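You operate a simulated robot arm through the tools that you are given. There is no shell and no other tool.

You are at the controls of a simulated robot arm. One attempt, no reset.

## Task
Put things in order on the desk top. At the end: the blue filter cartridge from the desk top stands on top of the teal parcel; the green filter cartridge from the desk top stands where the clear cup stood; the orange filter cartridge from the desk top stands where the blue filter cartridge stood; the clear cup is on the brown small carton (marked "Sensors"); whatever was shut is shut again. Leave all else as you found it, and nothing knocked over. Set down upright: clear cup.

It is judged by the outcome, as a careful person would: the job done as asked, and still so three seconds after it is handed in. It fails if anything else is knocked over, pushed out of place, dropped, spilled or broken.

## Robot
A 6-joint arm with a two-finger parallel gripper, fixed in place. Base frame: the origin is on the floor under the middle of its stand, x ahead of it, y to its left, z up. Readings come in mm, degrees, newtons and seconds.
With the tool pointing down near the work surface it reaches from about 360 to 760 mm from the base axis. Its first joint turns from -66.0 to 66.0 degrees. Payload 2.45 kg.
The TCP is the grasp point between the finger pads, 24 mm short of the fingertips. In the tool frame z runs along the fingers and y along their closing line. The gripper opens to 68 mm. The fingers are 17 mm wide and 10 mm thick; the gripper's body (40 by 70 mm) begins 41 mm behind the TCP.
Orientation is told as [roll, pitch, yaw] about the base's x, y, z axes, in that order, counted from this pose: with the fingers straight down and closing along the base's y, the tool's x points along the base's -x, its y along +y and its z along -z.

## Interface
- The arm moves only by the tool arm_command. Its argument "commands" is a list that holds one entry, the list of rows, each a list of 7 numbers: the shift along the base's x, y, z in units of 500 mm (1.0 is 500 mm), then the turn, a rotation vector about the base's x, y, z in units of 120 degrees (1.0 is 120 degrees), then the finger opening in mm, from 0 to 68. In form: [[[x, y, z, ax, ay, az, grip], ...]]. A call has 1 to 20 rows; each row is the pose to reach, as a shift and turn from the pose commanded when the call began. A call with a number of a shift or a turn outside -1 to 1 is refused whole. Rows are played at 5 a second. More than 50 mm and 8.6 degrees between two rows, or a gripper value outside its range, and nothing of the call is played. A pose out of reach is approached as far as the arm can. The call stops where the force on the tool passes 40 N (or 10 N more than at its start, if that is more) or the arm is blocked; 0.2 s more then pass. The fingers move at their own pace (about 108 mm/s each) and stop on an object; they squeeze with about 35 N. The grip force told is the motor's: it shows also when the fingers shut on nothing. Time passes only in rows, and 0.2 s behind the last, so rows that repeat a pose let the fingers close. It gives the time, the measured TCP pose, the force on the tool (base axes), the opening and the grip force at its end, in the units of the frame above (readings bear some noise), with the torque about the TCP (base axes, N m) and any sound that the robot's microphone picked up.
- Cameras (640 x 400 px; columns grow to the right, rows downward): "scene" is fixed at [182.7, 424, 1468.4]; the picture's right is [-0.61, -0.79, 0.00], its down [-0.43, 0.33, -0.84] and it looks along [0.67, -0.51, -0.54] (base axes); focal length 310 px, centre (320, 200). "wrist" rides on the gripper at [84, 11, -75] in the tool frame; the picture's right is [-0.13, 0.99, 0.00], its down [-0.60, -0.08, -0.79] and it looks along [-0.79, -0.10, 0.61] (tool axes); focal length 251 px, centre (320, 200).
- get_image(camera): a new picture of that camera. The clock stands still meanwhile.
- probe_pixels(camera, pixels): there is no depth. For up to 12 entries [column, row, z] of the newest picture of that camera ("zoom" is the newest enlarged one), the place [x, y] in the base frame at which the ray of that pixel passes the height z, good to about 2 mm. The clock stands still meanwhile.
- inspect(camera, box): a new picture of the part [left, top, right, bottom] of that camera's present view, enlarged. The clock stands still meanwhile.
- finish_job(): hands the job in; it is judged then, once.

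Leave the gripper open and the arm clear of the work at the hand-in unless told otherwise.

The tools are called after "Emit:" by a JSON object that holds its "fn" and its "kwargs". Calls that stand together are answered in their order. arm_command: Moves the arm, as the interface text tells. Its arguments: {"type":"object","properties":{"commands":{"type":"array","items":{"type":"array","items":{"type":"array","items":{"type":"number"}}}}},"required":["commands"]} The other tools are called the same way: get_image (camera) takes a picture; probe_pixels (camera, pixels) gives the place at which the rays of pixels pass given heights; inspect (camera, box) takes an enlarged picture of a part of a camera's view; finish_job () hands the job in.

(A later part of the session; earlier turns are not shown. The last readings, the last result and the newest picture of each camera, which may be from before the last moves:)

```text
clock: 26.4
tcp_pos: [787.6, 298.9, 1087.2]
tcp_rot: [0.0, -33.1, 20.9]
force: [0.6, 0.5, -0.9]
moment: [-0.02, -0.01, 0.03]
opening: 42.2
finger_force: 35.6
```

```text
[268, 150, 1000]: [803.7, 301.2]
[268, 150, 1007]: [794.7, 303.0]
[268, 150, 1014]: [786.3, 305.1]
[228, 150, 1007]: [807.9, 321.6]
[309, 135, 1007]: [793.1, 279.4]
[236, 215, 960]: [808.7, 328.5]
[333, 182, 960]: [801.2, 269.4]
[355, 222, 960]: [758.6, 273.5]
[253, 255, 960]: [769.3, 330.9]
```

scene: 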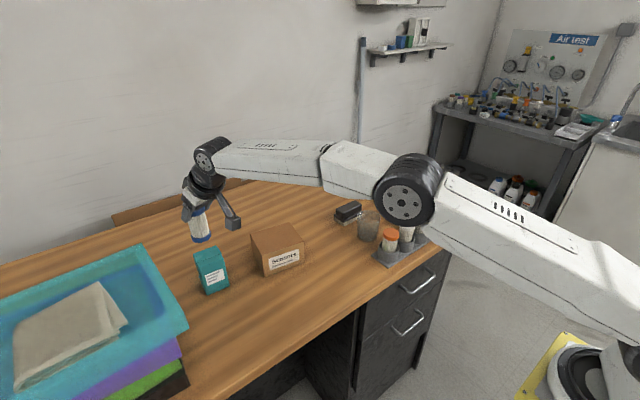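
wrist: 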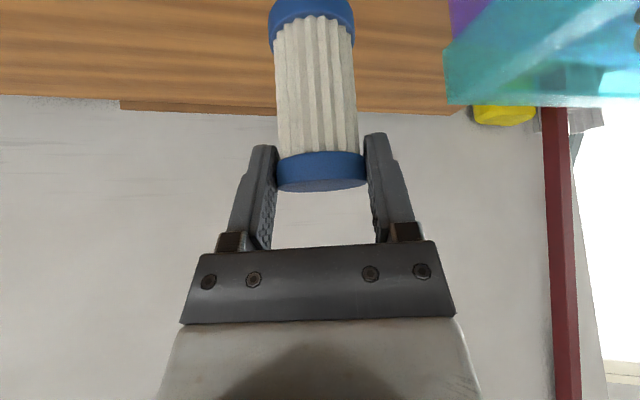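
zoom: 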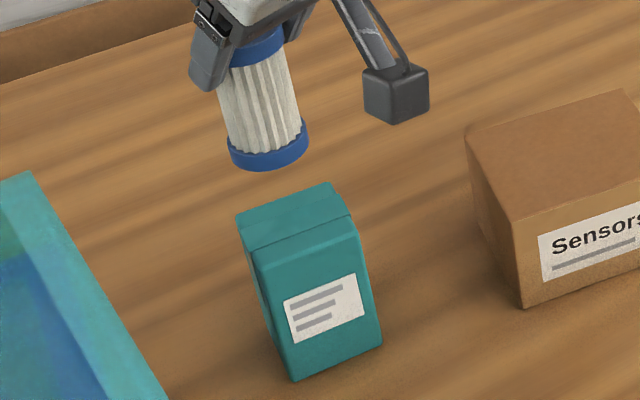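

Lateral alignment is within about 2–3 mm. I'll lower 33 mm, so the bottom is ≈14 mm above the parcel, and look again.

Emit:
{"fn": "arm_command", "kwargs": {"commands": [[[0, 0, -0.03, 0, 0, 0, 30], [0, 0, -0.066, 0, 0, 0, 30], [0, 0, -0.066, 0, 0, 0, 30]]]}}

Emit:
{"fn": "inspect", "kwargs": {"camera": "scene", "box": [170, 215, 266, 290]}}

```text
clock: 27.2
tcp_pos: [788.9, 299.5, 1054.0]
tcp_rot: [0.0, -33.0, 20.9]
force: [0.6, -0.8, -1.8]
moment: [0.01, 0.02, 0.02]
opening: 42.3
finger_force: 35.1
```

```text
5.33 times, centred on (218, 252) of scene
```

zoom: 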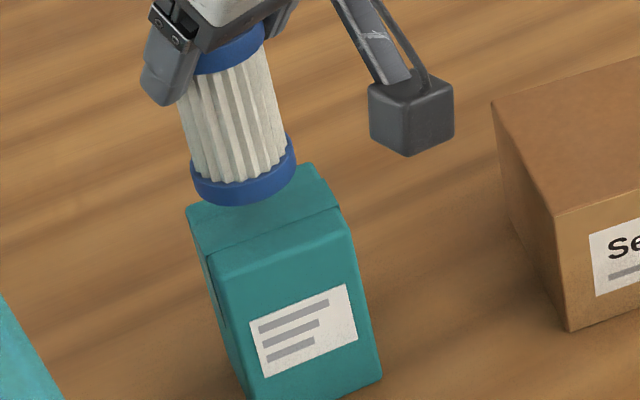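

I'll probe the bottom ellipse centre (≈245,180) of this zoom, with its extremes, at plausible bottom heights.

Emit:
{"fn": "probe_pixels", "kwargs": {"camera": "zoom", "pixels": [[245, 180, 970], [245, 180, 974], [245, 180, 978], [192, 186, 974], [297, 160, 974], [248, 206, 974], [187, 211, 960], [313, 165, 960], [230, 48, 1060], [230, 48, 1054]]}}

```text
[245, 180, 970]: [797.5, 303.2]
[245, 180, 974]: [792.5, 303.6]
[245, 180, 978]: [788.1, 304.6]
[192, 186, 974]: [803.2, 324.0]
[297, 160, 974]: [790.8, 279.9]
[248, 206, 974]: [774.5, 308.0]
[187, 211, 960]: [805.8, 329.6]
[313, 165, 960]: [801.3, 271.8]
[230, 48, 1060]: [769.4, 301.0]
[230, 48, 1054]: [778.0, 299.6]
```

Relative to the parcel, the cartridge sits about 3 mm too far in +y and x. I'll shift (-3,-2.5) and lower 8 mm.

Emit:
{"fn": "arm_command", "kwargs": {"commands": [[[-0.006, -0.005, 0, 0, 0, 0, 30], [-0.006, -0.005, -0.008, 0, 0, 0, 30], [-0.006, -0.005, -0.016, 0, 0, 0, 30], [-0.006, -0.005, -0.016, 0, 0, 0, 30]]]}}

Emit:
{"fn": "inspect", "kwargs": {"camera": "scene", "box": [178, 225, 258, 275]}}

```text
clock: 28.2
tcp_pos: [786.2, 295.9, 1046.1]
tcp_rot: [0.1, -33.0, 20.8]
force: [0.7, 0.1, -1.6]
moment: [0.01, 0.03, -0.05]
opening: 42.3
finger_force: 35.0
```

```text
8.00 times, centred on (218, 250) of scene
```

zoom: 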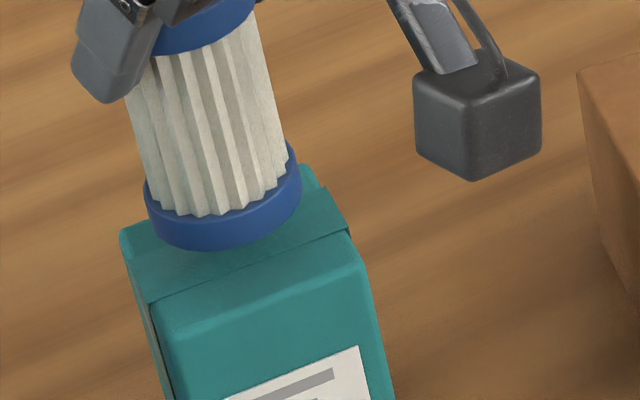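

The bottom still hovers above the top face. I'll lower in 2 mm steps and watch for contact.

Emit:
{"fn": "arm_command", "kwargs": {"commands": [[[0, 0, -0.004, 0, 0, 0, 30], [0, 0, -0.004, 0, 0, 0, 30]]]}}

Emit:
{"fn": "arm_command", "kwargs": {"commands": [[[0, 0, -0.004, 0, 0, 0, 30], [0, 0, -0.004, 0, 0, 0, 30]]]}}

Emit:
{"fn": "inspect", "kwargs": {"camera": "scene", "box": [178, 225, 258, 275]}}

```text
clock: 28.8
tcp_pos: [785.4, 296.2, 1044.3]
tcp_rot: [0.1, -33.0, 20.9]
force: [-0.1, -0.2, -0.7]
moment: [0.02, 0.01, 0.0]
opening: 42.4
finger_force: 35.0
```

```text
clock: 29.4
tcp_pos: [785.0, 295.5, 1041.0]
tcp_rot: [-0.1, -33.1, 20.9]
force: [0.7, -0.3, -0.9]
moment: [0.02, 0.05, -0.01]
opening: 42.1
finger_force: 35.2
```

```text
8.00 times, centred on (218, 250) of scene
```

zoom: 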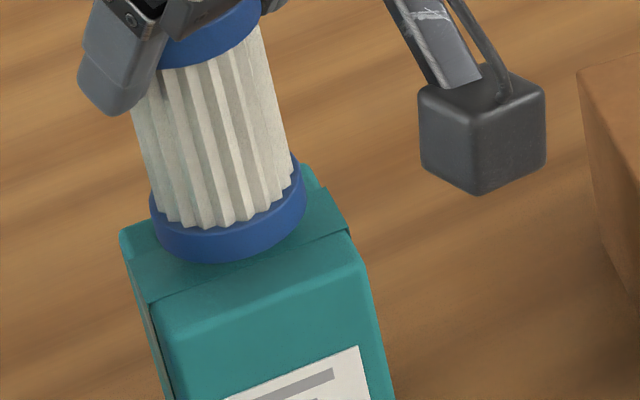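

No contact yet, and the force is about -1 N (just the cartridge's weight). I'll continue with smaller steps.

Emit:
{"fn": "arm_command", "kwargs": {"commands": [[[0, 0, -0.004, 0, 0, 0, 30], [0, 0, -0.004, 0, 0, 0, 30]]]}}

Emit:
{"fn": "arm_command", "kwargs": {"commands": [[[0, 0, -0.003, 0, 0, 0, 30], [0, 0, -0.003, 0, 0, 0, 30]]]}}

```text
clock: 30.0
tcp_pos: [785.6, 295.6, 1037.0]
tcp_rot: [-0.1, -33.1, 20.9]
force: [0.4, 0.2, -2.0]
moment: [-0.05, -0.03, 0.0]
opening: 42.1
finger_force: 34.4
```

```text
clock: 30.6
tcp_pos: [784.3, 296.2, 1036.5]
tcp_rot: [-0.1, -33.0, 20.9]
force: [0.0, -0.2, -1.9]
moment: [-0.03, 0.01, 0.02]
opening: 42.0
finger_force: 34.7
```

Emit:
{"fn": "inspect", "kwargs": {"camera": "scene", "box": [178, 225, 258, 275]}}

```text
8.00 times, centred on (218, 250) of scene
```

zoom: 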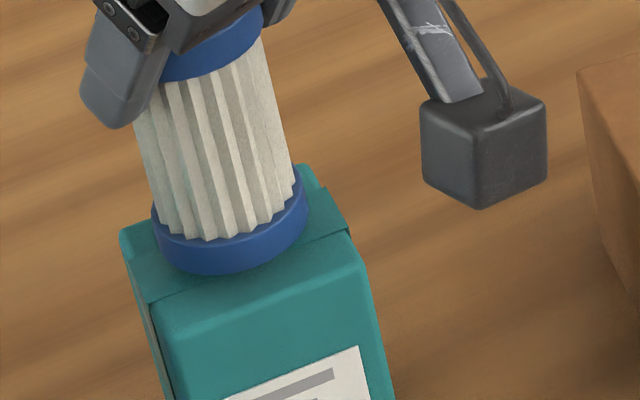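

Still hovering slightly. I'll continue in 1.5 mm steps.

Emit:
{"fn": "arm_command", "kwargs": {"commands": [[[0, 0, -0.003, 0, 0, 0, 30], [0, 0, -0.003, 0, 0, 0, 30]]]}}

Emit:
{"fn": "arm_command", "kwargs": {"commands": [[[0, 0, -0.003, 0, 0, 0, 30], [0, 0, -0.003, 0, 0, 0, 30]]]}}

```text
clock: 31.2
tcp_pos: [785.1, 297.5, 1035.6]
tcp_rot: [0.0, -33.0, 20.9]
force: [0.0, 0.3, -0.7]
moment: [0.0, 0.05, 0.02]
opening: 41.9
finger_force: 34.8
```

```text
clock: 31.8
tcp_pos: [784.3, 296.3, 1034.9]
tcp_rot: [0.0, -33.0, 21.0]
force: [-0.1, -0.4, -1.4]
moment: [-0.03, -0.01, 0.03]
opening: 41.9
finger_force: 35.7
```

Emit:
{"fn": "inspect", "kwargs": {"camera": "scene", "box": [178, 225, 258, 275]}}

Emit:
{"fn": "get_image", "kwargs": {"camera": "wrist"}}

```text
8.00 times, centred on (218, 250) of scene
```

zoom: 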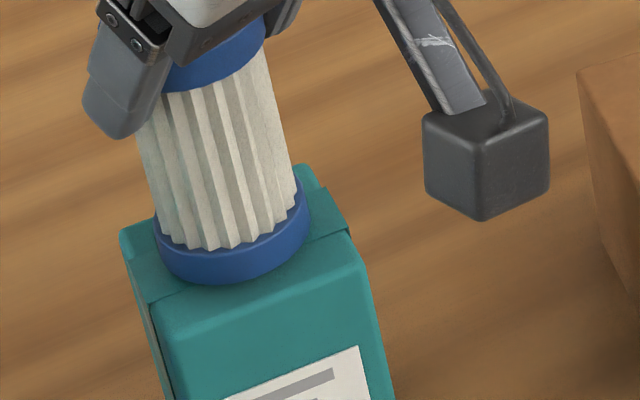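

```text
taken
```

wrist: 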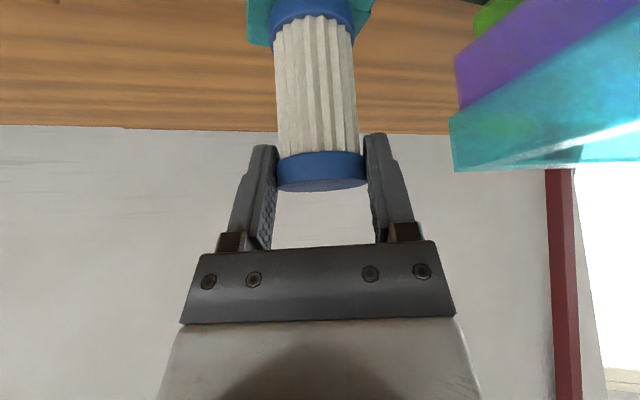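

The wrist view now shows the parcel's top behind the cartridge's bottom at the image's top. I'll zoom there.

Emit:
{"fn": "inspect", "kwargs": {"camera": "wrist", "box": [230, 0, 390, 100]}}

```text
4.00 times, centred on (310, 50) of wrist
```

zoom: 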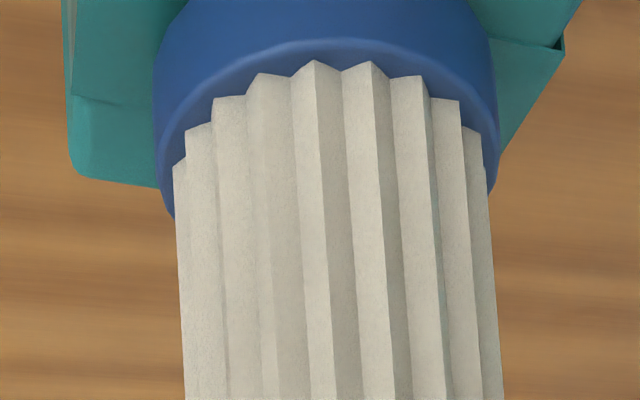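

I'll probe the parcel's far corners from this wrist zoom: far-left (76,178), right edge points (563,48) and (500,175), and the far edge (158,187).

Emit:
{"fn": "probe_pixels", "kwargs": {"camera": "zoom", "pixels": [[76, 178, 953], [76, 178, 958], [158, 187, 953], [158, 187, 958], [563, 48, 953], [563, 48, 958], [500, 175, 953], [500, 175, 958], [70, 90, 953], [70, 90, 958]]}}

```text
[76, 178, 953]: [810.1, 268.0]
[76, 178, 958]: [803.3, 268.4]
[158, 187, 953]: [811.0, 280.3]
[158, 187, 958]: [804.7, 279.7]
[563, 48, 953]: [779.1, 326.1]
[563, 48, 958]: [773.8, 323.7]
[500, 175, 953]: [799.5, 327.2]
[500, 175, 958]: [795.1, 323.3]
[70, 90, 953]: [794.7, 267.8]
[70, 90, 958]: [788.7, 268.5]
```

In arm coordinates the parcel's top spans y≈268–325.5 and x≈766–808, so its centre is ≈(787,297). My TCP is (784.5,296.3), well centred, so I'll continue down in 1.5 mm steps to contact.

Emit:
{"fn": "arm_command", "kwargs": {"commands": [[[0.002, 0, -0.003, 0, 0, 0, 30], [0.002, 0, -0.003, 0, 0, 0, 30]]]}}

Emit:
{"fn": "arm_command", "kwargs": {"commands": [[[0, 0, -0.003, 0, 0, 0, 30], [0, 0, -0.003, 0, 0, 0, 30]]]}}

Emit:
{"fn": "arm_command", "kwargs": {"commands": [[[0, 0, -0.003, 0, 0, 0, 30], [0, 0, -0.003, 0, 0, 0, 30]]]}}

```text
clock: 32.4
tcp_pos: [783.6, 295.6, 1032.5]
tcp_rot: [-0.1, -32.9, 20.9]
force: [-1.7, -0.4, -0.3]
moment: [-0.01, 0.01, -0.02]
opening: 42.3
finger_force: 35.3
```

```text
clock: 33.0
tcp_pos: [785.4, 296.7, 1031.3]
tcp_rot: [0.0, -33.1, 20.8]
force: [0.3, 0.3, -1.5]
moment: [0.03, -0.01, -0.02]
opening: 41.9
finger_force: 35.0
```

```text
clock: 33.6
tcp_pos: [785.5, 294.6, 1030.1]
tcp_rot: [0.0, -33.1, 20.8]
force: [0.1, 0.3, -0.5]
moment: [-0.03, 0.03, 0.0]
opening: 41.9
finger_force: 35.2
```

Emit:
{"fn": "inspect", "kwargs": {"camera": "scene", "box": [178, 225, 258, 275]}}

```text
8.00 times, centred on (218, 250) of scene
```

zoom: 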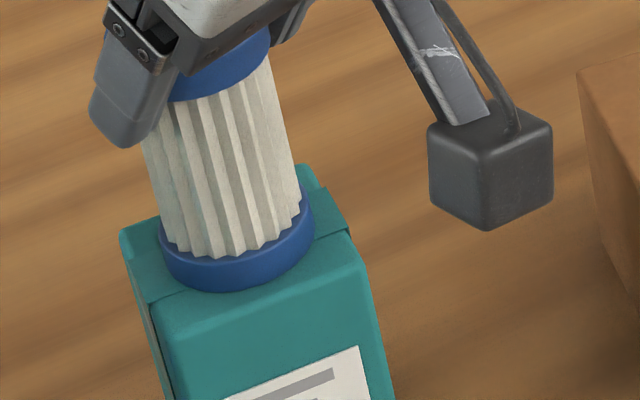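

It's visually almost on the surface, so I'll take finer steps.

Emit:
{"fn": "arm_command", "kwargs": {"commands": [[[0, 0, -0.002, 0, 0, 0, 30], [0, 0, -0.002, 0, 0, 0, 30], [0, 0, -0.002, 0, 0, 0, 30]]]}}

Emit:
{"fn": "arm_command", "kwargs": {"commands": [[[0, 0, -0.002, 0, 0, 0, 30], [0, 0, -0.002, 0, 0, 0, 30], [0, 0, -0.002, 0, 0, 0, 30]]]}}

Emit:
{"fn": "arm_command", "kwargs": {"commands": [[[0, 0, -0.002, 0, 0, 0, 30], [0, 0, -0.002, 0, 0, 0, 30], [0, 0, -0.002, 0, 0, 0, 30]]]}}

```text
clock: 34.4
tcp_pos: [785.9, 296.3, 1029.5]
tcp_rot: [-0.1, -33.2, 20.9]
force: [-1.1, -0.1, 2.8]
moment: [-0.04, 0.11, 0.02]
opening: 41.8
finger_force: 34.9
```

```text
clock: 35.2
tcp_pos: [785.0, 296.0, 1028.9]
tcp_rot: [0.0, -33.1, 20.9]
force: [0.7, -1.6, 5.8]
moment: [-0.04, -0.01, -0.04]
opening: 41.7
finger_force: 34.4
```

```text
clock: 36.0
tcp_pos: [786.5, 297.0, 1027.7]
tcp_rot: [0.0, -33.2, 21.0]
force: [-0.8, -2.3, 9.0]
moment: [-0.12, -0.07, -0.07]
opening: 41.6
finger_force: 35.2
```

Contact: the upward force grew 2.8, 5.8, then 9 N, so the cartridge stands on the parcel. I'll ease up about 1.3 mm to relax the press, then look before releasing.

Emit:
{"fn": "arm_command", "kwargs": {"commands": [[[0, 0, 0.0026, 0, 0, 0, 30], [0, 0, 0.0026, 0, 0, 0, 30]]]}}

Emit:
{"fn": "inspect", "kwargs": {"camera": "scene", "box": [170, 215, 266, 275]}}

Emit:
{"fn": "inspect", "kwargs": {"camera": "wrist", "box": [230, 0, 390, 100]}}

```text
clock: 36.6
tcp_pos: [784.4, 296.8, 1029.3]
tcp_rot: [0.0, -33.0, 20.9]
force: [2.0, 0.9, 4.1]
moment: [0.11, -0.26, 0.04]
opening: 41.3
finger_force: 34.6
```

```text
6.67 times, centred on (218, 245) of scene
```

zoom: 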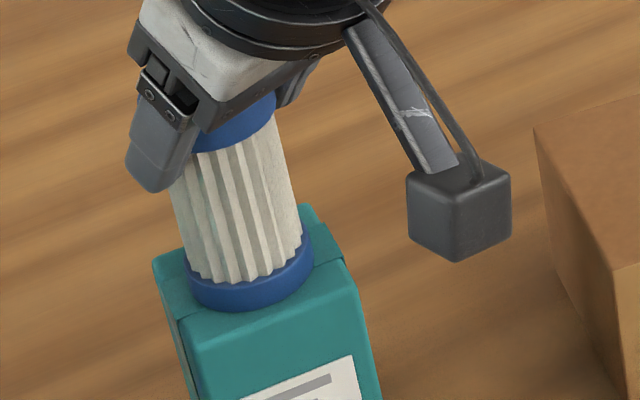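

```text
4.00 times, centred on (310, 50) of wrist
```

zoom: 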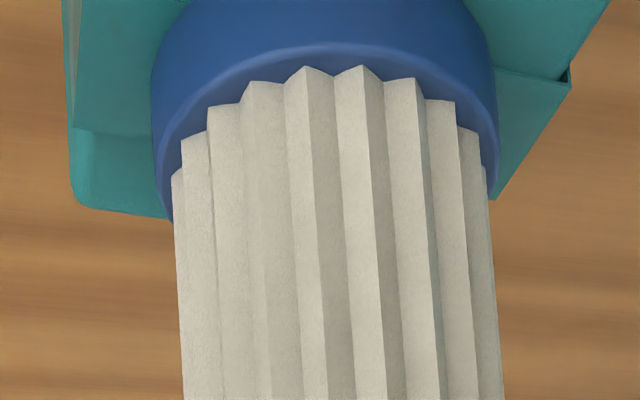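

It's well seated and centred. I'll open the fingers gently.

Emit:
{"fn": "arm_command", "kwargs": {"commands": [[[0, 0, 0, 0, 0, 0, 44], [0, 0, 0, 0, 0, 0, 50], [0, 0, 0, 0, 0, 0, 58], [0, 0, 0, 0, 0, 0, 62], [0, 0, 0, 0, 0, 0, 62]]]}}

Emit:
{"fn": "get_image", "kwargs": {"camera": "wrist"}}

Emit:
{"fn": "inspect", "kwargs": {"camera": "scene", "box": [170, 215, 266, 275]}}

```text
clock: 37.8
tcp_pos: [786.4, 296.3, 1029.1]
tcp_rot: [0.0, -33.0, 20.9]
force: [0.8, 0.0, -0.4]
moment: [0.0, 0.0, 0.01]
opening: 62.1
finger_force: 0.1
```

```text
taken
```

wrist: 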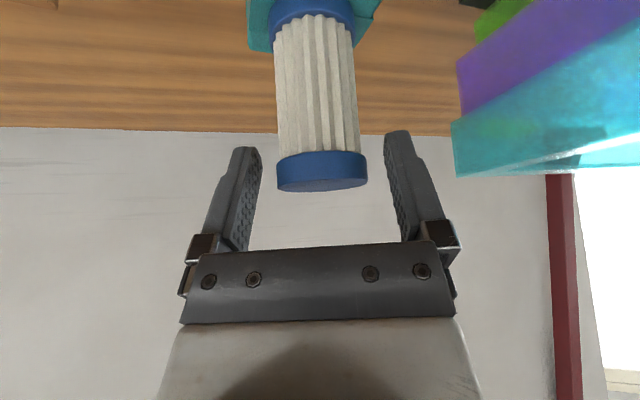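

```text
6.67 times, centred on (218, 245) of scene
```

zoom: 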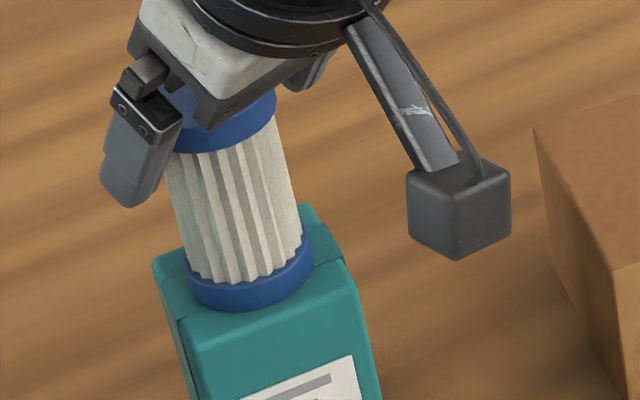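

It stands freely. I'll retreat along the tool axis (up and inward) with the fingers open.

Emit:
{"fn": "arm_command", "kwargs": {"commands": [[[-0.0204, -0.0077, 0.0336, 0, 0, 0, 64], [-0.0408, -0.0154, 0.0671, 0, 0, 0, 68], [-0.0816, -0.0308, 0.1342, 0, 0, 0, 68], [-0.1224, -0.0462, 0.2013, 0, 0, 0, 68], [-0.1224, -0.0462, 0.2013, 0, 0, 0, 68]]]}}

Emit:
{"fn": "get_image", "kwargs": {"camera": "scene"}}

Emit:
{"fn": "inspect", "kwargs": {"camera": "scene", "box": [150, 200, 278, 300]}}

```text
clock: 39.0
tcp_pos: [723.9, 273.9, 1130.8]
tcp_rot: [0.0, -33.0, 20.9]
force: [-0.9, 0.4, -0.6]
moment: [0.0, -0.01, 0.01]
opening: 68.1
finger_force: 0.1
```

```text
taken
```

scene: 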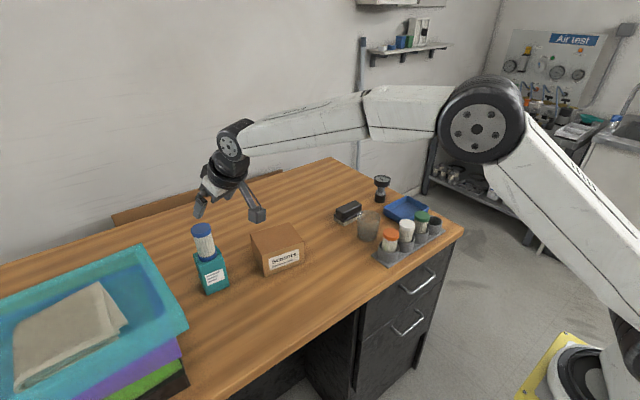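

```text
4.00 times, centred on (214, 250) of scene
```

zoom: 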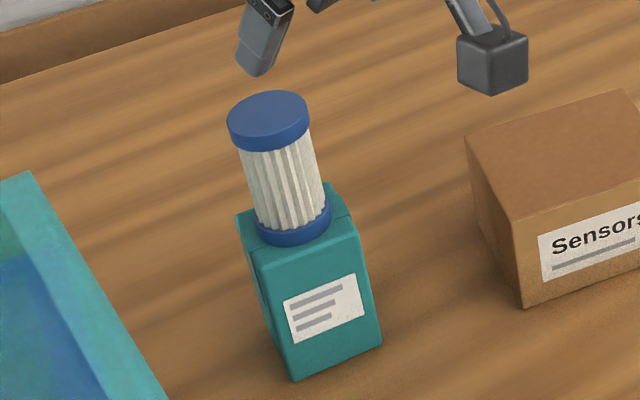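

Blue stands on the teal parcel. Now I'll return the tool to vertical while moving inward, staying high above everything.

Emit:
{"fn": "arm_command", "kwargs": {"commands": [[[-0.045, -0.017, 0, -0.0196, 0.0514, 0, 68], [-0.09, -0.034, 0, -0.0393, 0.1027, 0, 68], [-0.135, -0.052, 0, -0.0589, 0.1541, 0, 68], [-0.18, -0.069, 0, -0.0786, 0.2054, 0, 68], [-0.224, -0.086, 0, -0.0982, 0.2568, 0, 68], [-0.224, -0.086, 0, -0.0982, 0.2568, 0, 68]]]}}

```text
clock: 40.4
tcp_pos: [612.6, 227.7, 1129.2]
tcp_rot: [0.1, 0.1, 20.9]
force: [-0.1, 0.3, 0.2]
moment: [-0.02, 0.02, -0.03]
opening: 68.2
finger_force: 0.0
```

The tool is vertical again. Now I'll move across to above the orange cartridge (584,-132.5), turning yaw back to 0 and descending to z≈1010.

Emit:
{"fn": "arm_command", "kwargs": {"commands": [[[-0.0064, -0.08, -0.02, 0, 0, -0.01935, 68], [-0.0127, -0.16, -0.04, 0, 0, -0.0387, 68], [-0.019, -0.24, -0.07, 0, 0, -0.058, 68], [-0.0254, -0.32, -0.1, 0, 0, -0.0774, 68], [-0.0318, -0.4, -0.13, 0, 0, -0.0968, 68], [-0.038, -0.48, -0.16, 0, 0, -0.116, 68], [-0.0445, -0.56, -0.19, 0, 0, -0.1355, 68], [-0.051, -0.64, -0.215, 0, 0, -0.1548, 68], [-0.0572, -0.72, -0.24, 0, 0, -0.1742, 68], [-0.0572, -0.72, -0.24, 0, 0, -0.1742, 68], [-0.0572, -0.72, -0.24, 0, 0, -0.1742, 68]]]}}

Emit:
{"fn": "get_image", "kwargs": {"camera": "wrist"}}

```text
clock: 42.8
tcp_pos: [582.6, -133.5, 1009.1]
tcp_rot: [0.0, -0.1, 0.0]
force: [0.5, 0.0, -0.3]
moment: [0.0, -0.01, 0.0]
opening: 68.0
finger_force: 0.1
```

```text
taken
```

wrist: 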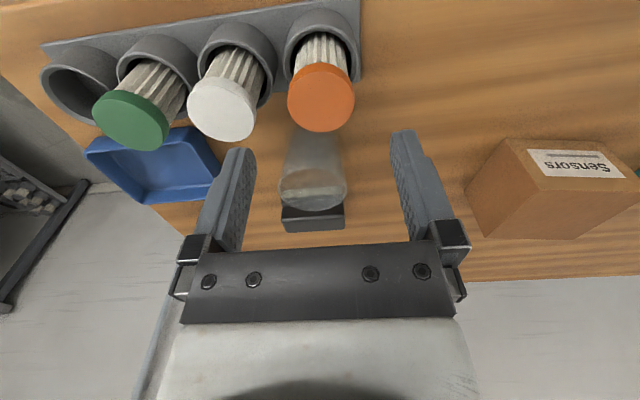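

The orange cap shows at about (321,98), and my geometry predicts (320,98) for perfect alignment. I'll verify with a zoom.

Emit:
{"fn": "inspect", "kwargs": {"camera": "wrist", "box": [240, 40, 400, 140]}}

Emit:
{"fn": "inspect", "kwargs": {"camera": "wrist", "box": [20, 30, 180, 130]}}

```text
4.00 times, centred on (320, 90) of wrist
```

zoom: 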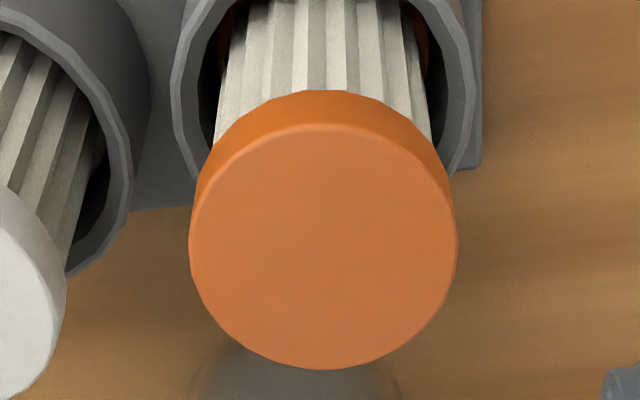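

```text
4.00 times, centred on (100, 80) of wrist
```

zoom: 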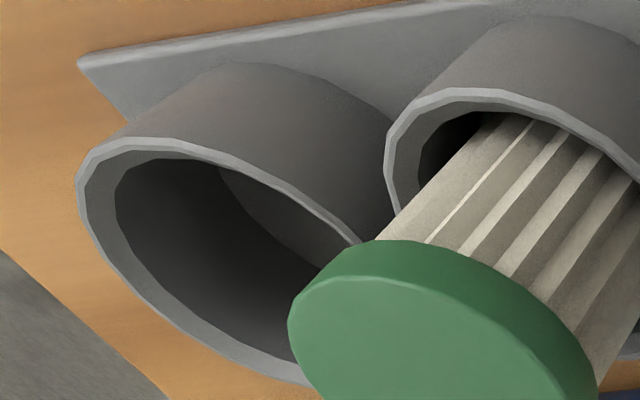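

Accounting for perspective, the cap's centre is about 2.5–3 mm further in x. I'll shift +2.5 mm, set the opening to 54 mm, and descend 73 mm to the cap's mid-height.

Emit:
{"fn": "arm_command", "kwargs": {"commands": [[[0.005, 0.001, -0.04, 0, 0, 0, 54], [0.005, 0.001, -0.08, 0, 0, 0, 54], [0.005, 0.001, -0.11, 0, 0, 0, 54], [0.005, 0.001, -0.13, 0, 0, 0, 54], [0.005, 0.001, -0.146, 0, 0, 0, 54], [0.005, 0.001, -0.146, 0, 0, 0, 54]]]}}

Emit:
{"fn": "get_image", "kwargs": {"camera": "wrist"}}

Emit:
{"fn": "inspect", "kwargs": {"camera": "scene", "box": [344, 180, 472, 280]}}

```text
clock: 44.2
tcp_pos: [585.4, -130.1, 937.9]
tcp_rot: [0.0, 0.0, 0.0]
force: [1.0, 0.1, -0.5]
moment: [0.0, -0.01, 0.0]
opening: 54.0
finger_force: 0.1
```

```text
taken
```

wrist: 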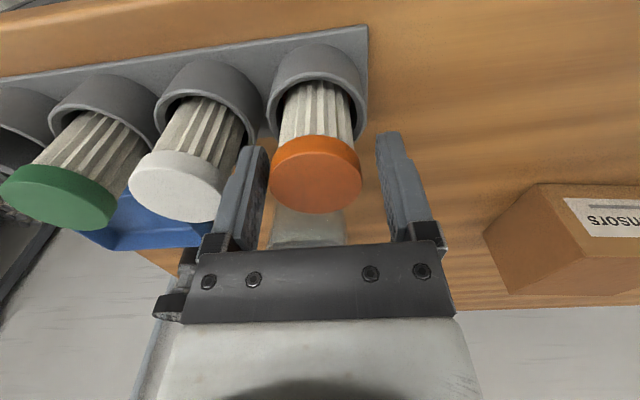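

```text
4.00 times, centred on (408, 230) of scene
```

zoom: 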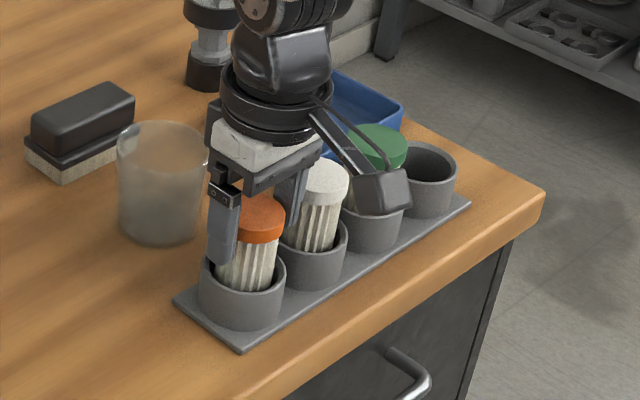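

The cap is centred at col 315 while the finger gap is centred at ≈322, so I'll shift about 2.5 mm to -y and then close.

Emit:
{"fn": "arm_command", "kwargs": {"commands": [[[0, -0.005, 0, 0, 0, 0, 54], [0, -0.005, 0, 0, 0, 0, 54], [0, -0.005, 0, 0, 0, 0, 44], [0, -0.005, 0, 0, 0, 0, 36], [0, -0.005, 0, 0, 0, 0, 30], [0, -0.005, 0, 0, 0, 0, 30]]]}}

```text
clock: 45.6
tcp_pos: [585.6, -131.9, 936.2]
tcp_rot: [0.1, 0.0, 0.0]
force: [-0.4, 0.0, 0.9]
moment: [0.02, 0.03, -0.02]
opening: 40.2
finger_force: 35.4
```

Gripped at 40.2 mm. I'll lift straight up 125 mm.

Emit:
{"fn": "arm_command", "kwargs": {"commands": [[[0, 0, 0.02, 0, 0, 0, 30], [0, 0, 0.05, 0, 0, 0, 30], [0, 0, 0.09, 0, 0, 0, 30], [0, 0, 0.14, 0, 0, 0, 30], [0, 0, 0.2, 0, 0, 0, 30], [0, 0, 0.25, 0, 0, 0, 30], [0, 0, 0.25, 0, 0, 0, 30]]]}}

Emit:
{"fn": "get_image", "kwargs": {"camera": "wrist"}}

Emit:
{"fn": "inspect", "kwargs": {"camera": "scene", "box": [344, 180, 472, 280]}}

```text
clock: 47.2
tcp_pos: [588.1, -131.0, 1062.9]
tcp_rot: [0.0, 0.0, 0.0]
force: [0.4, 0.7, -0.2]
moment: [-0.02, -0.01, -0.01]
opening: 40.3
finger_force: 34.6
```

```text
taken
```

wrist: 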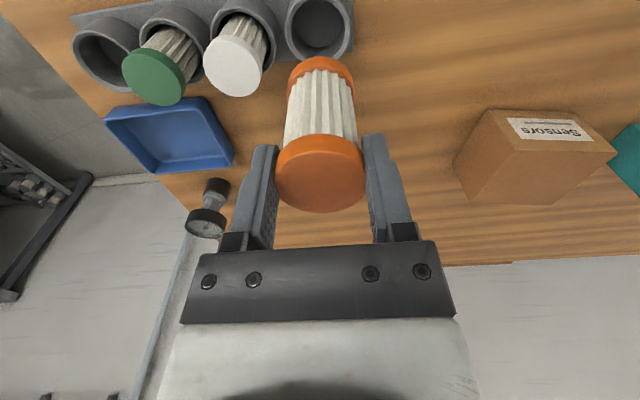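

```text
4.00 times, centred on (408, 230) of scene
```

zoom: 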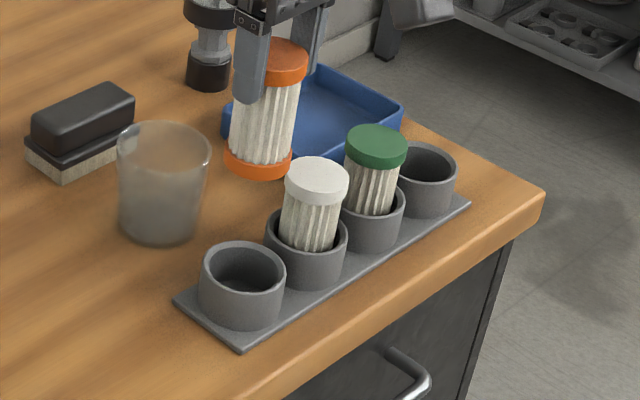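

Both empty sockets are visible in the wrist view, at (318,25) and (107,52). I'll zoom there to measure the socket-to-socket offset.

Emit:
{"fn": "inspect", "kwargs": {"camera": "wrist", "box": [60, 0, 220, 100]}}

```text
4.00 times, centred on (140, 50) of wrist
```

zoom: 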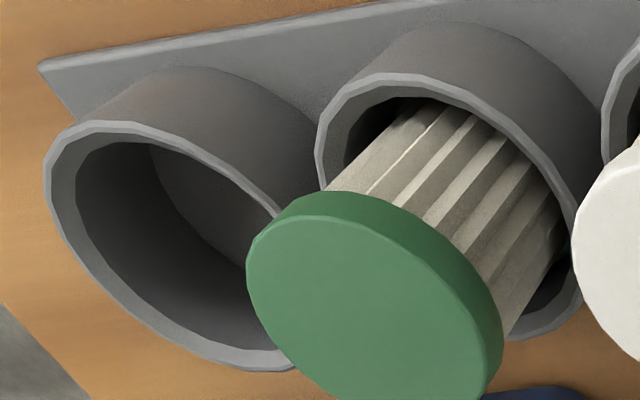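

A good reference: I lifted straight up from the orange socket, so this view shows how a socket looks when aligned below. I'll zoom on it to record the rim pixels.

Emit:
{"fn": "inspect", "kwargs": {"camera": "wrist", "box": [240, 0, 400, 100]}}

```text
4.00 times, centred on (320, 50) of wrist
```

zoom: 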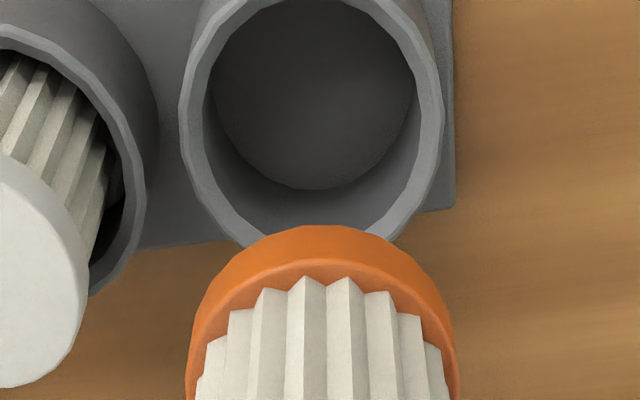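

At the reference, the socket rim spans cols 182–443 and the inner floor edge is at row 188. Now I'll move 200 mm to -y at this height, over the blue socket, and compare.

Emit:
{"fn": "arm_command", "kwargs": {"commands": [[[0, -0.08, 0, 0, 0, 0, 30], [-0.001, -0.16, 0, 0, 0, 0, 30], [-0.002, -0.24, 0, 0, 0, 0, 30], [-0.002, -0.32, 0, 0, 0, 0, 30], [-0.002, -0.4, 0, 0, 0, 0, 30], [-0.002, -0.4, 0, 0, 0, 0, 30], [-0.002, -0.4, 0, 0, 0, 0, 30]]]}}

Emit:
{"fn": "inspect", "kwargs": {"camera": "wrist", "box": [240, 0, 400, 100]}}

Emit:
{"fn": "inspect", "kwargs": {"camera": "scene", "box": [376, 170, 472, 245]}}

```text
clock: 48.8
tcp_pos: [587.9, -332.8, 1063.6]
tcp_rot: [0.1, 0.1, 0.0]
force: [0.6, 0.5, -1.7]
moment: [0.01, 0.02, -0.03]
opening: 40.3
finger_force: 34.9
```

```text
4.00 times, centred on (320, 50) of wrist
```

zoom: 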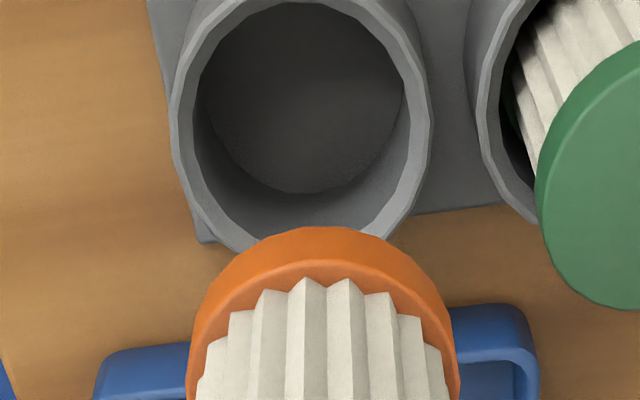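

```text
5.33 times, centred on (424, 208) of scene
```

zoom: 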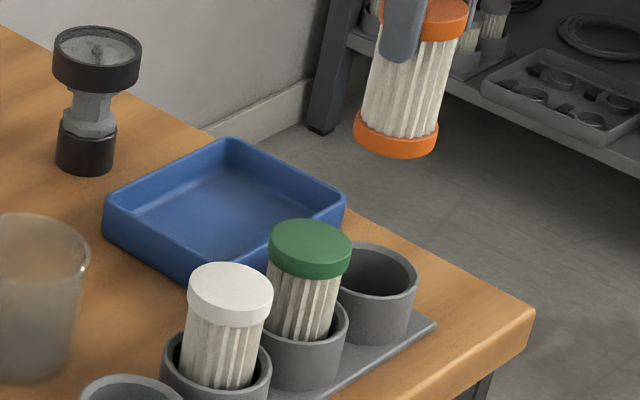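

The rim centre is at col 301 versus the wanted ~321, so I need about -3.8 mm in y; x looks right. I'll shift and descend to TCP z≈990, with the bottom ≈15–20 mm above the socket rim.

Emit:
{"fn": "arm_command", "kwargs": {"commands": [[[0.001, -0.0075, -0.03, 0, 0, 0, 30], [0.001, -0.0075, -0.08, 0, 0, 0, 30], [0.001, -0.0075, -0.12, 0, 0, 0, 30], [0.001, -0.0075, -0.145, 0, 0, 0, 30], [0.001, -0.0075, -0.145, 0, 0, 0, 30], [0.001, -0.0075, -0.145, 0, 0, 0, 30]]]}}

Emit:
{"fn": "inspect", "kwargs": {"camera": "wrist", "box": [240, 0, 400, 100]}}

Emit:
{"fn": "inspect", "kwargs": {"camera": "scene", "box": [392, 180, 472, 240]}}

```text
clock: 50.2
tcp_pos: [586.4, -334.3, 988.1]
tcp_rot: [0.0, 0.0, 0.0]
force: [-0.4, 0.0, -2.0]
moment: [-0.01, 0.0, -0.01]
opening: 40.4
finger_force: 35.5
```

```text
4.00 times, centred on (320, 50) of wrist
```

zoom: 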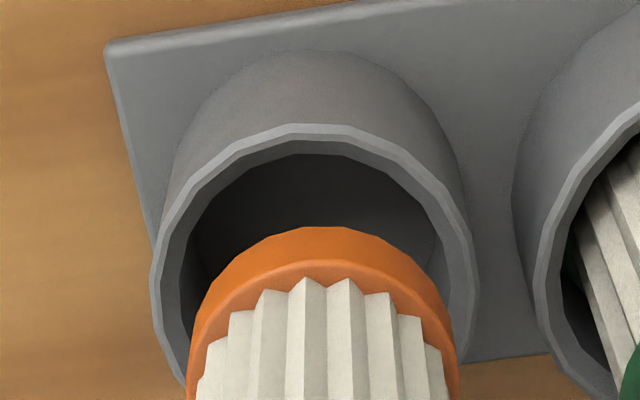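

```text
6.67 times, centred on (432, 210) of scene
```

zoom: 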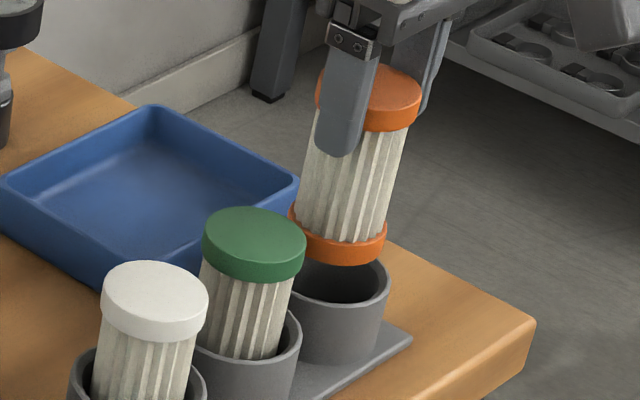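

The cartridge is about 1.2 mm off in y and ~1 mm in x relative to the socket, with roughly 4 mm clearance all round. I'll apply (+0.8,-1.2) and descend into the socket to ≈944.

Emit:
{"fn": "arm_command", "kwargs": {"commands": [[[0.0016, -0.0024, 0, 0, 0, 0, 30], [0.0016, -0.0024, -0.02, 0, 0, 0, 30], [0.0016, -0.0024, -0.04, 0, 0, 0, 30], [0.0016, -0.0024, -0.06, 0, 0, 0, 30], [0.0016, -0.0024, -0.075, 0, 0, 0, 30], [0.0016, -0.0024, -0.088, 0, 0, 0, 30], [0.0016, -0.0024, -0.088, 0, 0, 0, 30]]]}}

Emit:
{"fn": "inspect", "kwargs": {"camera": "scene", "box": [392, 180, 472, 240]}}

Emit:
{"fn": "get_image", "kwargs": {"camera": "wrist"}}

```text
clock: 51.8
tcp_pos: [587.6, -335.9, 945.0]
tcp_rot: [0.0, 0.0, 0.0]
force: [0.6, 0.1, -1.0]
moment: [0.01, 0.01, -0.02]
opening: 40.3
finger_force: 35.1
```

```text
6.67 times, centred on (432, 210) of scene
```

zoom: 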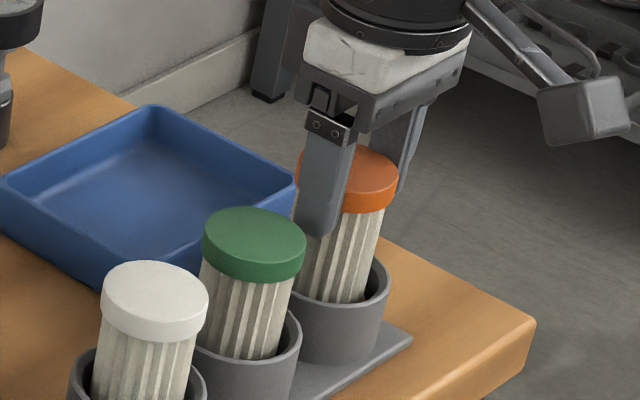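

```text
taken
```

wrist: 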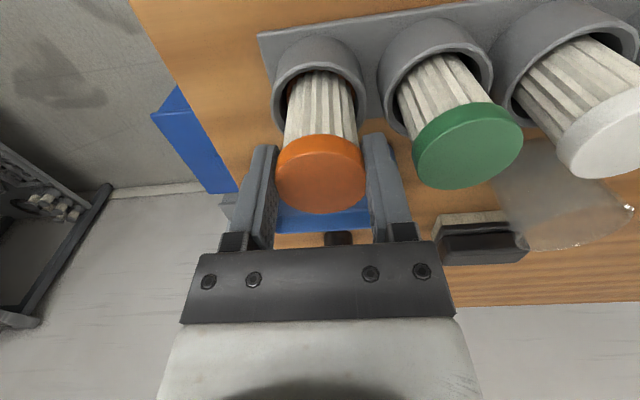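

The cartridge is entering the socket without contact (force ≈ -1 N). I'll descend stepwise towards ≈936.

Emit:
{"fn": "arm_command", "kwargs": {"commands": [[[0, 0, -0.006, 0, 0, 0, 30], [0, 0, -0.012, 0, 0, 0, 30], [0, 0, -0.012, 0, 0, 0, 30]]]}}

Emit:
{"fn": "arm_command", "kwargs": {"commands": [[[0, 0, -0.003, 0, 0, 0, 30], [0, 0, -0.003, 0, 0, 0, 30]]]}}

Emit:
{"fn": "arm_command", "kwargs": {"commands": [[[0, 0, -0.003, 0, 0, 0, 30], [0, 0, -0.003, 0, 0, 0, 30]]]}}

```text
clock: 52.6
tcp_pos: [586.5, -336.2, 939.4]
tcp_rot: [0.0, 0.0, 0.0]
force: [0.7, -0.4, -1.7]
moment: [-0.04, -0.04, 0.01]
opening: 40.1
finger_force: 35.0
```

```text
clock: 53.2
tcp_pos: [587.2, -335.8, 936.9]
tcp_rot: [0.1, 0.1, -0.1]
force: [-0.2, 0.5, -1.0]
moment: [-0.01, -0.02, 0.02]
opening: 40.2
finger_force: 35.1
```

```text
clock: 53.8
tcp_pos: [586.6, -336.7, 936.1]
tcp_rot: [0.0, 0.0, 0.0]
force: [-0.2, 0.9, 1.3]
moment: [0.07, 0.03, -0.06]
opening: 40.5
finger_force: 34.6
```

The force is beginning to turn positive (+1.3 N). One more millimetre to confirm it's seated.

Emit:
{"fn": "arm_command", "kwargs": {"commands": [[[0, 0, -0.002, 0, 0, 0, 30], [0, 0, -0.002, 0, 0, 0, 30]]]}}

```text
clock: 54.4
tcp_pos: [588.1, -337.9, 936.5]
tcp_rot: [0.0, -0.2, 0.0]
force: [-4.1, 1.5, 12.2]
moment: [0.22, 0.33, 0.04]
opening: 40.1
finger_force: 35.1
```

It's seated on the socket floor (12 N). I'll ease up 0.8 mm and open the fingers to 54.

Emit:
{"fn": "arm_command", "kwargs": {"commands": [[[0, 0, 0.0016, 0, 0, 0, 30], [0, 0, 0.0016, 0, 0, 0, 42], [0, 0, 0.0016, 0, 0, 0, 48], [0, 0, 0.0016, 0, 0, 0, 54], [0, 0, 0.0016, 0, 0, 0, 54]]]}}

Emit:
{"fn": "get_image", "kwargs": {"camera": "wrist"}}

Emit:
{"fn": "inspect", "kwargs": {"camera": "scene", "box": [392, 180, 472, 240]}}

```text
clock: 55.6
tcp_pos: [586.8, -337.7, 936.7]
tcp_rot: [0.0, -0.1, 0.0]
force: [0.6, -0.7, -0.1]
moment: [0.0, 0.03, 0.0]
opening: 54.0
finger_force: 0.0
```

```text
taken
```

wrist: 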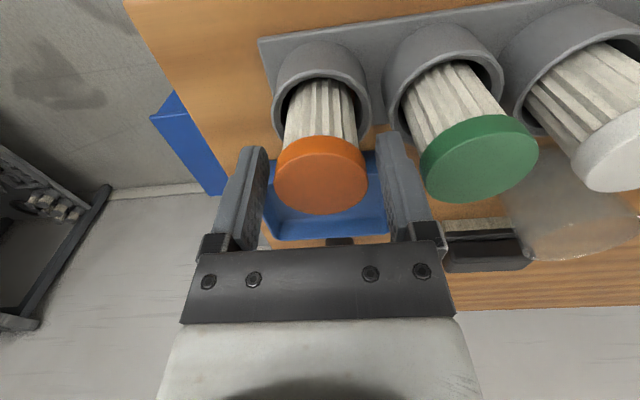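

```text
6.67 times, centred on (432, 210) of scene
```

zoom: 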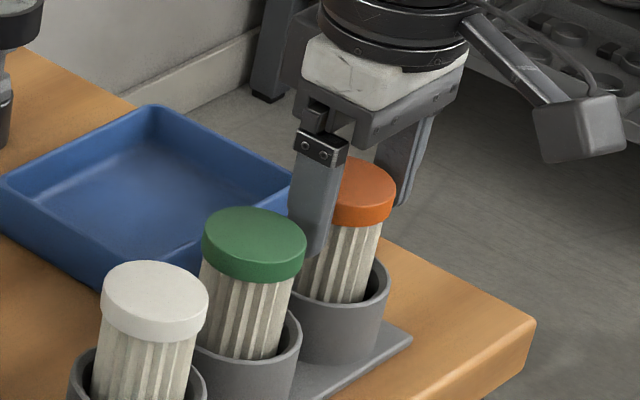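

Orange stands free in the blue cartridge's old socket. I'll lift straight up 110 mm with the opening kept.

Emit:
{"fn": "arm_command", "kwargs": {"commands": [[[0, 0, 0.02, 0, 0, 0, 54], [0, 0, 0.06, 0, 0, 0, 54], [0, 0, 0.12, 0, 0, 0, 54], [0, 0, 0.18, 0, 0, 0, 54], [0, 0, 0.23, 0, 0, 0, 54], [0, 0, 0.23, 0, 0, 0, 54]]]}}

Emit:
{"fn": "inspect", "kwargs": {"camera": "scene", "box": [344, 180, 472, 280]}}

Emit:
{"fn": "get_image", "kwargs": {"camera": "wrist"}}

```text
clock: 57.0
tcp_pos: [588.3, -339.1, 1051.6]
tcp_rot: [0.0, 0.0, 0.1]
force: [-0.1, -0.5, -0.5]
moment: [-0.02, -0.02, -0.06]
opening: 53.9
finger_force: 0.0
```

```text
4.00 times, centred on (408, 230) of scene
```

zoom: 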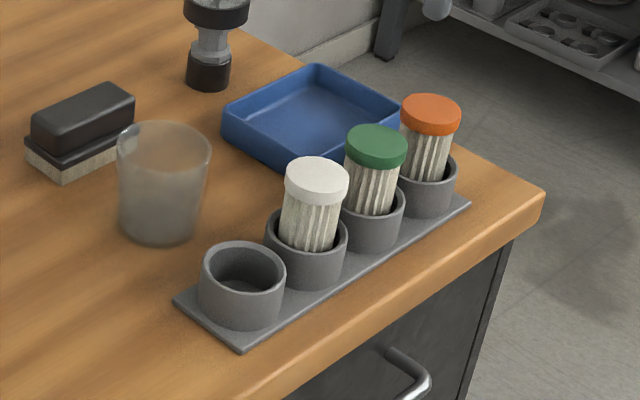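

```text
taken
```

wrist: 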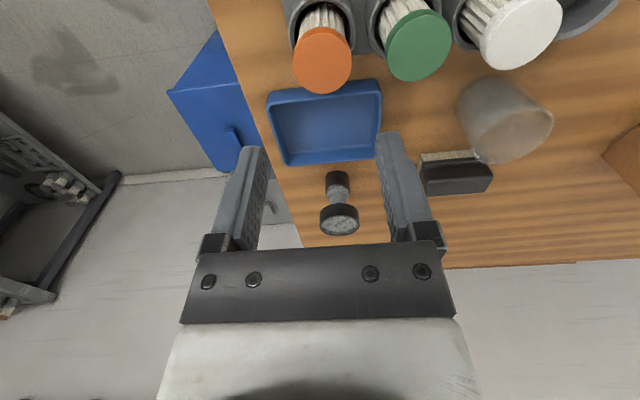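

Orange sits well. Next is the cup. I'll turn the tool +90° (closing line along x) while moving to about (650,-200,1060), well above everything.

Emit:
{"fn": "arm_command", "kwargs": {"commands": [[[0.011, 0.025, 0.005, 0, 0, 0.0682, 54], [0.022, 0.05, 0.01, 0, 0, 0.1364, 54], [0.034, 0.075, 0.016, 0, 0, 0.2045, 54], [0.045, 0.1, 0.016, 0, 0, 0.2727, 54], [0.057, 0.125, 0.016, 0, 0, 0.3409, 54], [0.068, 0.15, 0.016, 0, 0, 0.4091, 54], [0.08, 0.175, 0.016, 0, 0, 0.4773, 54], [0.091, 0.2, 0.016, 0, 0, 0.5455, 54], [0.102, 0.225, 0.016, 0, 0, 0.6136, 54], [0.114, 0.25, 0.016, 0, 0, 0.6818, 54], [0.125, 0.276, 0.016, 0, 0, 0.75, 54], [0.125, 0.276, 0.016, 0, 0, 0.75, 54]]]}}

Emit:
{"fn": "get_image", "kwargs": {"camera": "wrist"}}

Emit:
{"fn": "get_image", "kwargs": {"camera": "scene"}}

```text
clock: 59.6
tcp_pos: [649.7, -198.1, 1059.0]
tcp_rot: [0.0, 0.0, 90.2]
force: [0.3, -0.3, 0.0]
moment: [0.01, -0.01, -0.01]
opening: 53.9
finger_force: 0.1
```

```text
taken
```

wrist: 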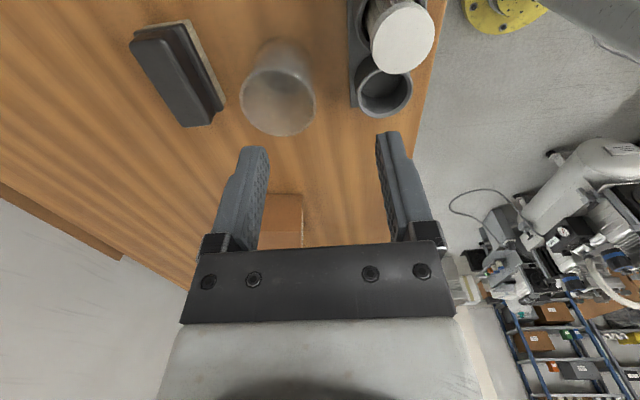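

```text
taken
```

scene: 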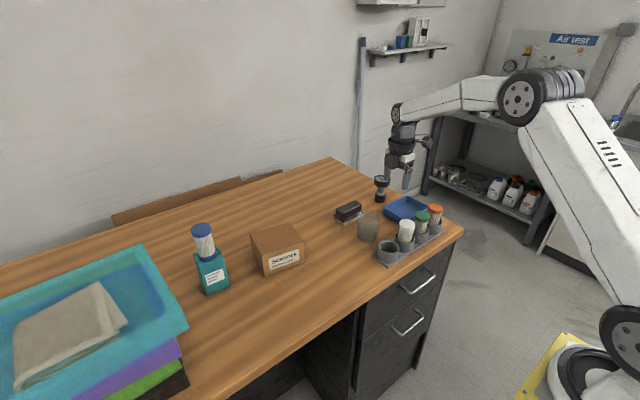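

Yaw 90° is reached. The cup shows clearly at wrist (278,97), so I'll zoom in to measure its rim and base.

Emit:
{"fn": "inspect", "kwargs": {"camera": "wrist", "box": [200, 30, 360, 150]}}

```text
3.33 times, centred on (280, 90) of wrist
```

zoom: 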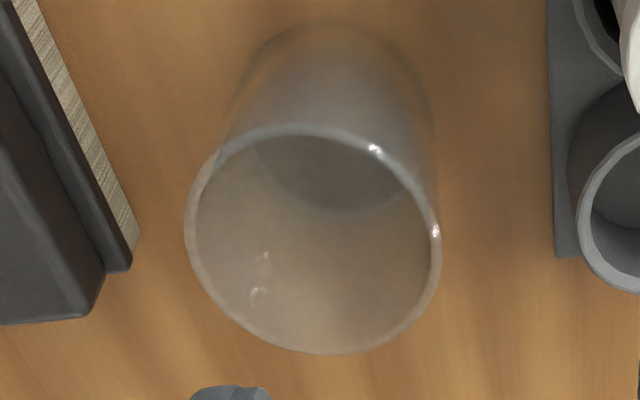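

The hollow cup is clear: the rim spans cols 185–441, rows 125–355. I'll probe the rim at z=917–921 and the base outline at 850.

Emit:
{"fn": "probe_pixels", "kwargs": {"camera": "zoom", "pixels": [[185, 230, 919], [441, 250, 919], [318, 126, 919], [328, 355, 919], [185, 230, 914], [441, 250, 914], [318, 126, 914], [328, 355, 914], [332, 20, 850], [332, 210, 853], [237, 110, 852], [432, 115, 852]]}}

```text
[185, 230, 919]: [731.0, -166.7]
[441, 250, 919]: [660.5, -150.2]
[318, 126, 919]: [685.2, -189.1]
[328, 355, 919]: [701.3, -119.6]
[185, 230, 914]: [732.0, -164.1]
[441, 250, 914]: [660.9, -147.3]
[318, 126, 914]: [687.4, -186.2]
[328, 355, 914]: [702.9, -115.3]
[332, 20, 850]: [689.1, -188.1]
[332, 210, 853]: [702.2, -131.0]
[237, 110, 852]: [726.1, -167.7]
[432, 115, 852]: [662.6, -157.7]
```

The cup's rim centre is ≈(694.5,-156), rim diameter ≈71, base ≈62, height ≈69. I'll pinch the near (-x) wall at x≈660.4, with the tool tilted 3.7° to match the wall. First I'll go above it with a 30 mm opening, TCP z≈966 (tips ~942, above the rim at 919).

Emit:
{"fn": "arm_command", "kwargs": {"commands": [[[0.005, 0.03, -0.05, 0, -0.0155, 0, 40], [0.012, 0.06, -0.1, 0, -0.0308, 0, 30], [0.0214, 0.084, -0.15, 0, -0.0308, 0, 30], [0.0214, 0.084, -0.186, 0, -0.0308, 0, 30], [0.0214, 0.084, -0.186, 0, -0.0308, 0, 30], [0.0214, 0.084, -0.186, 0, -0.0308, 0, 30]]]}}

Emit:
{"fn": "get_image", "kwargs": {"camera": "wrist"}}

Emit:
{"fn": "inspect", "kwargs": {"camera": "scene", "box": [336, 180, 432, 255]}}

```text
clock: 61.0
tcp_pos: [661.3, -157.0, 967.9]
tcp_rot: [-3.6, 0.0, 90.0]
force: [-0.2, 0.6, 0.7]
moment: [-0.02, 0.01, 0.04]
opening: 30.0
finger_force: 0.1
```

```text
taken
```

wrist: 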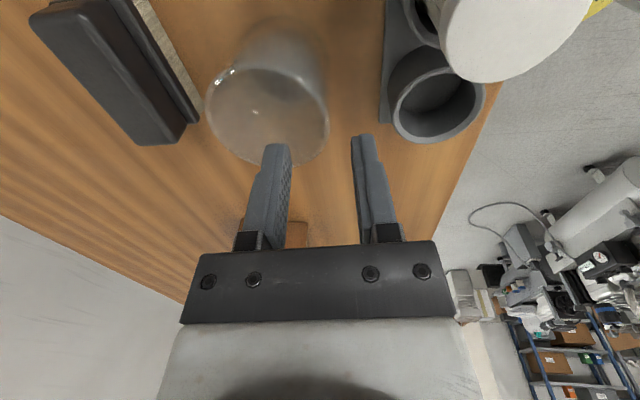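

```text
5.33 times, centred on (384, 218) of scene
```

zoom: 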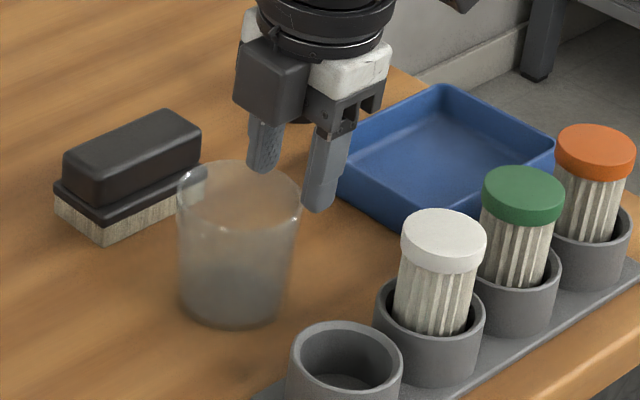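

The rim's near wall shows at col 329 between the two finger lines (tips at cols 278 and 362), so the inner finger will enter the cup and the other stay outside. I'll descend 30 mm and check.

Emit:
{"fn": "arm_command", "kwargs": {"commands": [[[0, 0, -0.02, 0, 0, 0, 30], [0, 0, -0.04, 0, 0, 0, 30], [0, 0, -0.06, 0, 0, 0, 30], [0, 0, -0.06, 0, 0, 0, 30]]]}}

Emit:
{"fn": "get_image", "kwargs": {"camera": "wrist"}}

Emit:
{"fn": "inspect", "kwargs": {"camera": "scene", "box": [336, 180, 432, 255]}}

```text
clock: 62.0
tcp_pos: [660.3, -156.5, 935.1]
tcp_rot: [-3.7, 0.0, 90.1]
force: [0.0, -0.5, 0.0]
moment: [0.0, -0.01, 0.01]
opening: 29.7
finger_force: 0.2
```

```text
taken
```

wrist: 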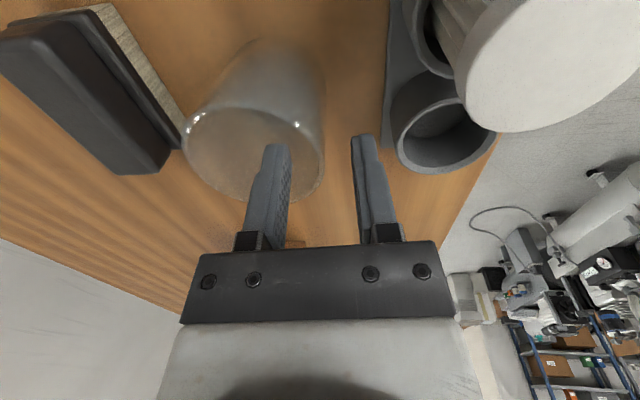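

```text
5.33 times, centred on (384, 218) of scene
```

zoom: 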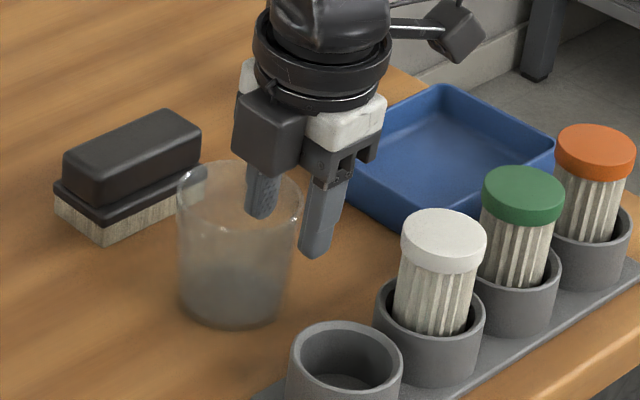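

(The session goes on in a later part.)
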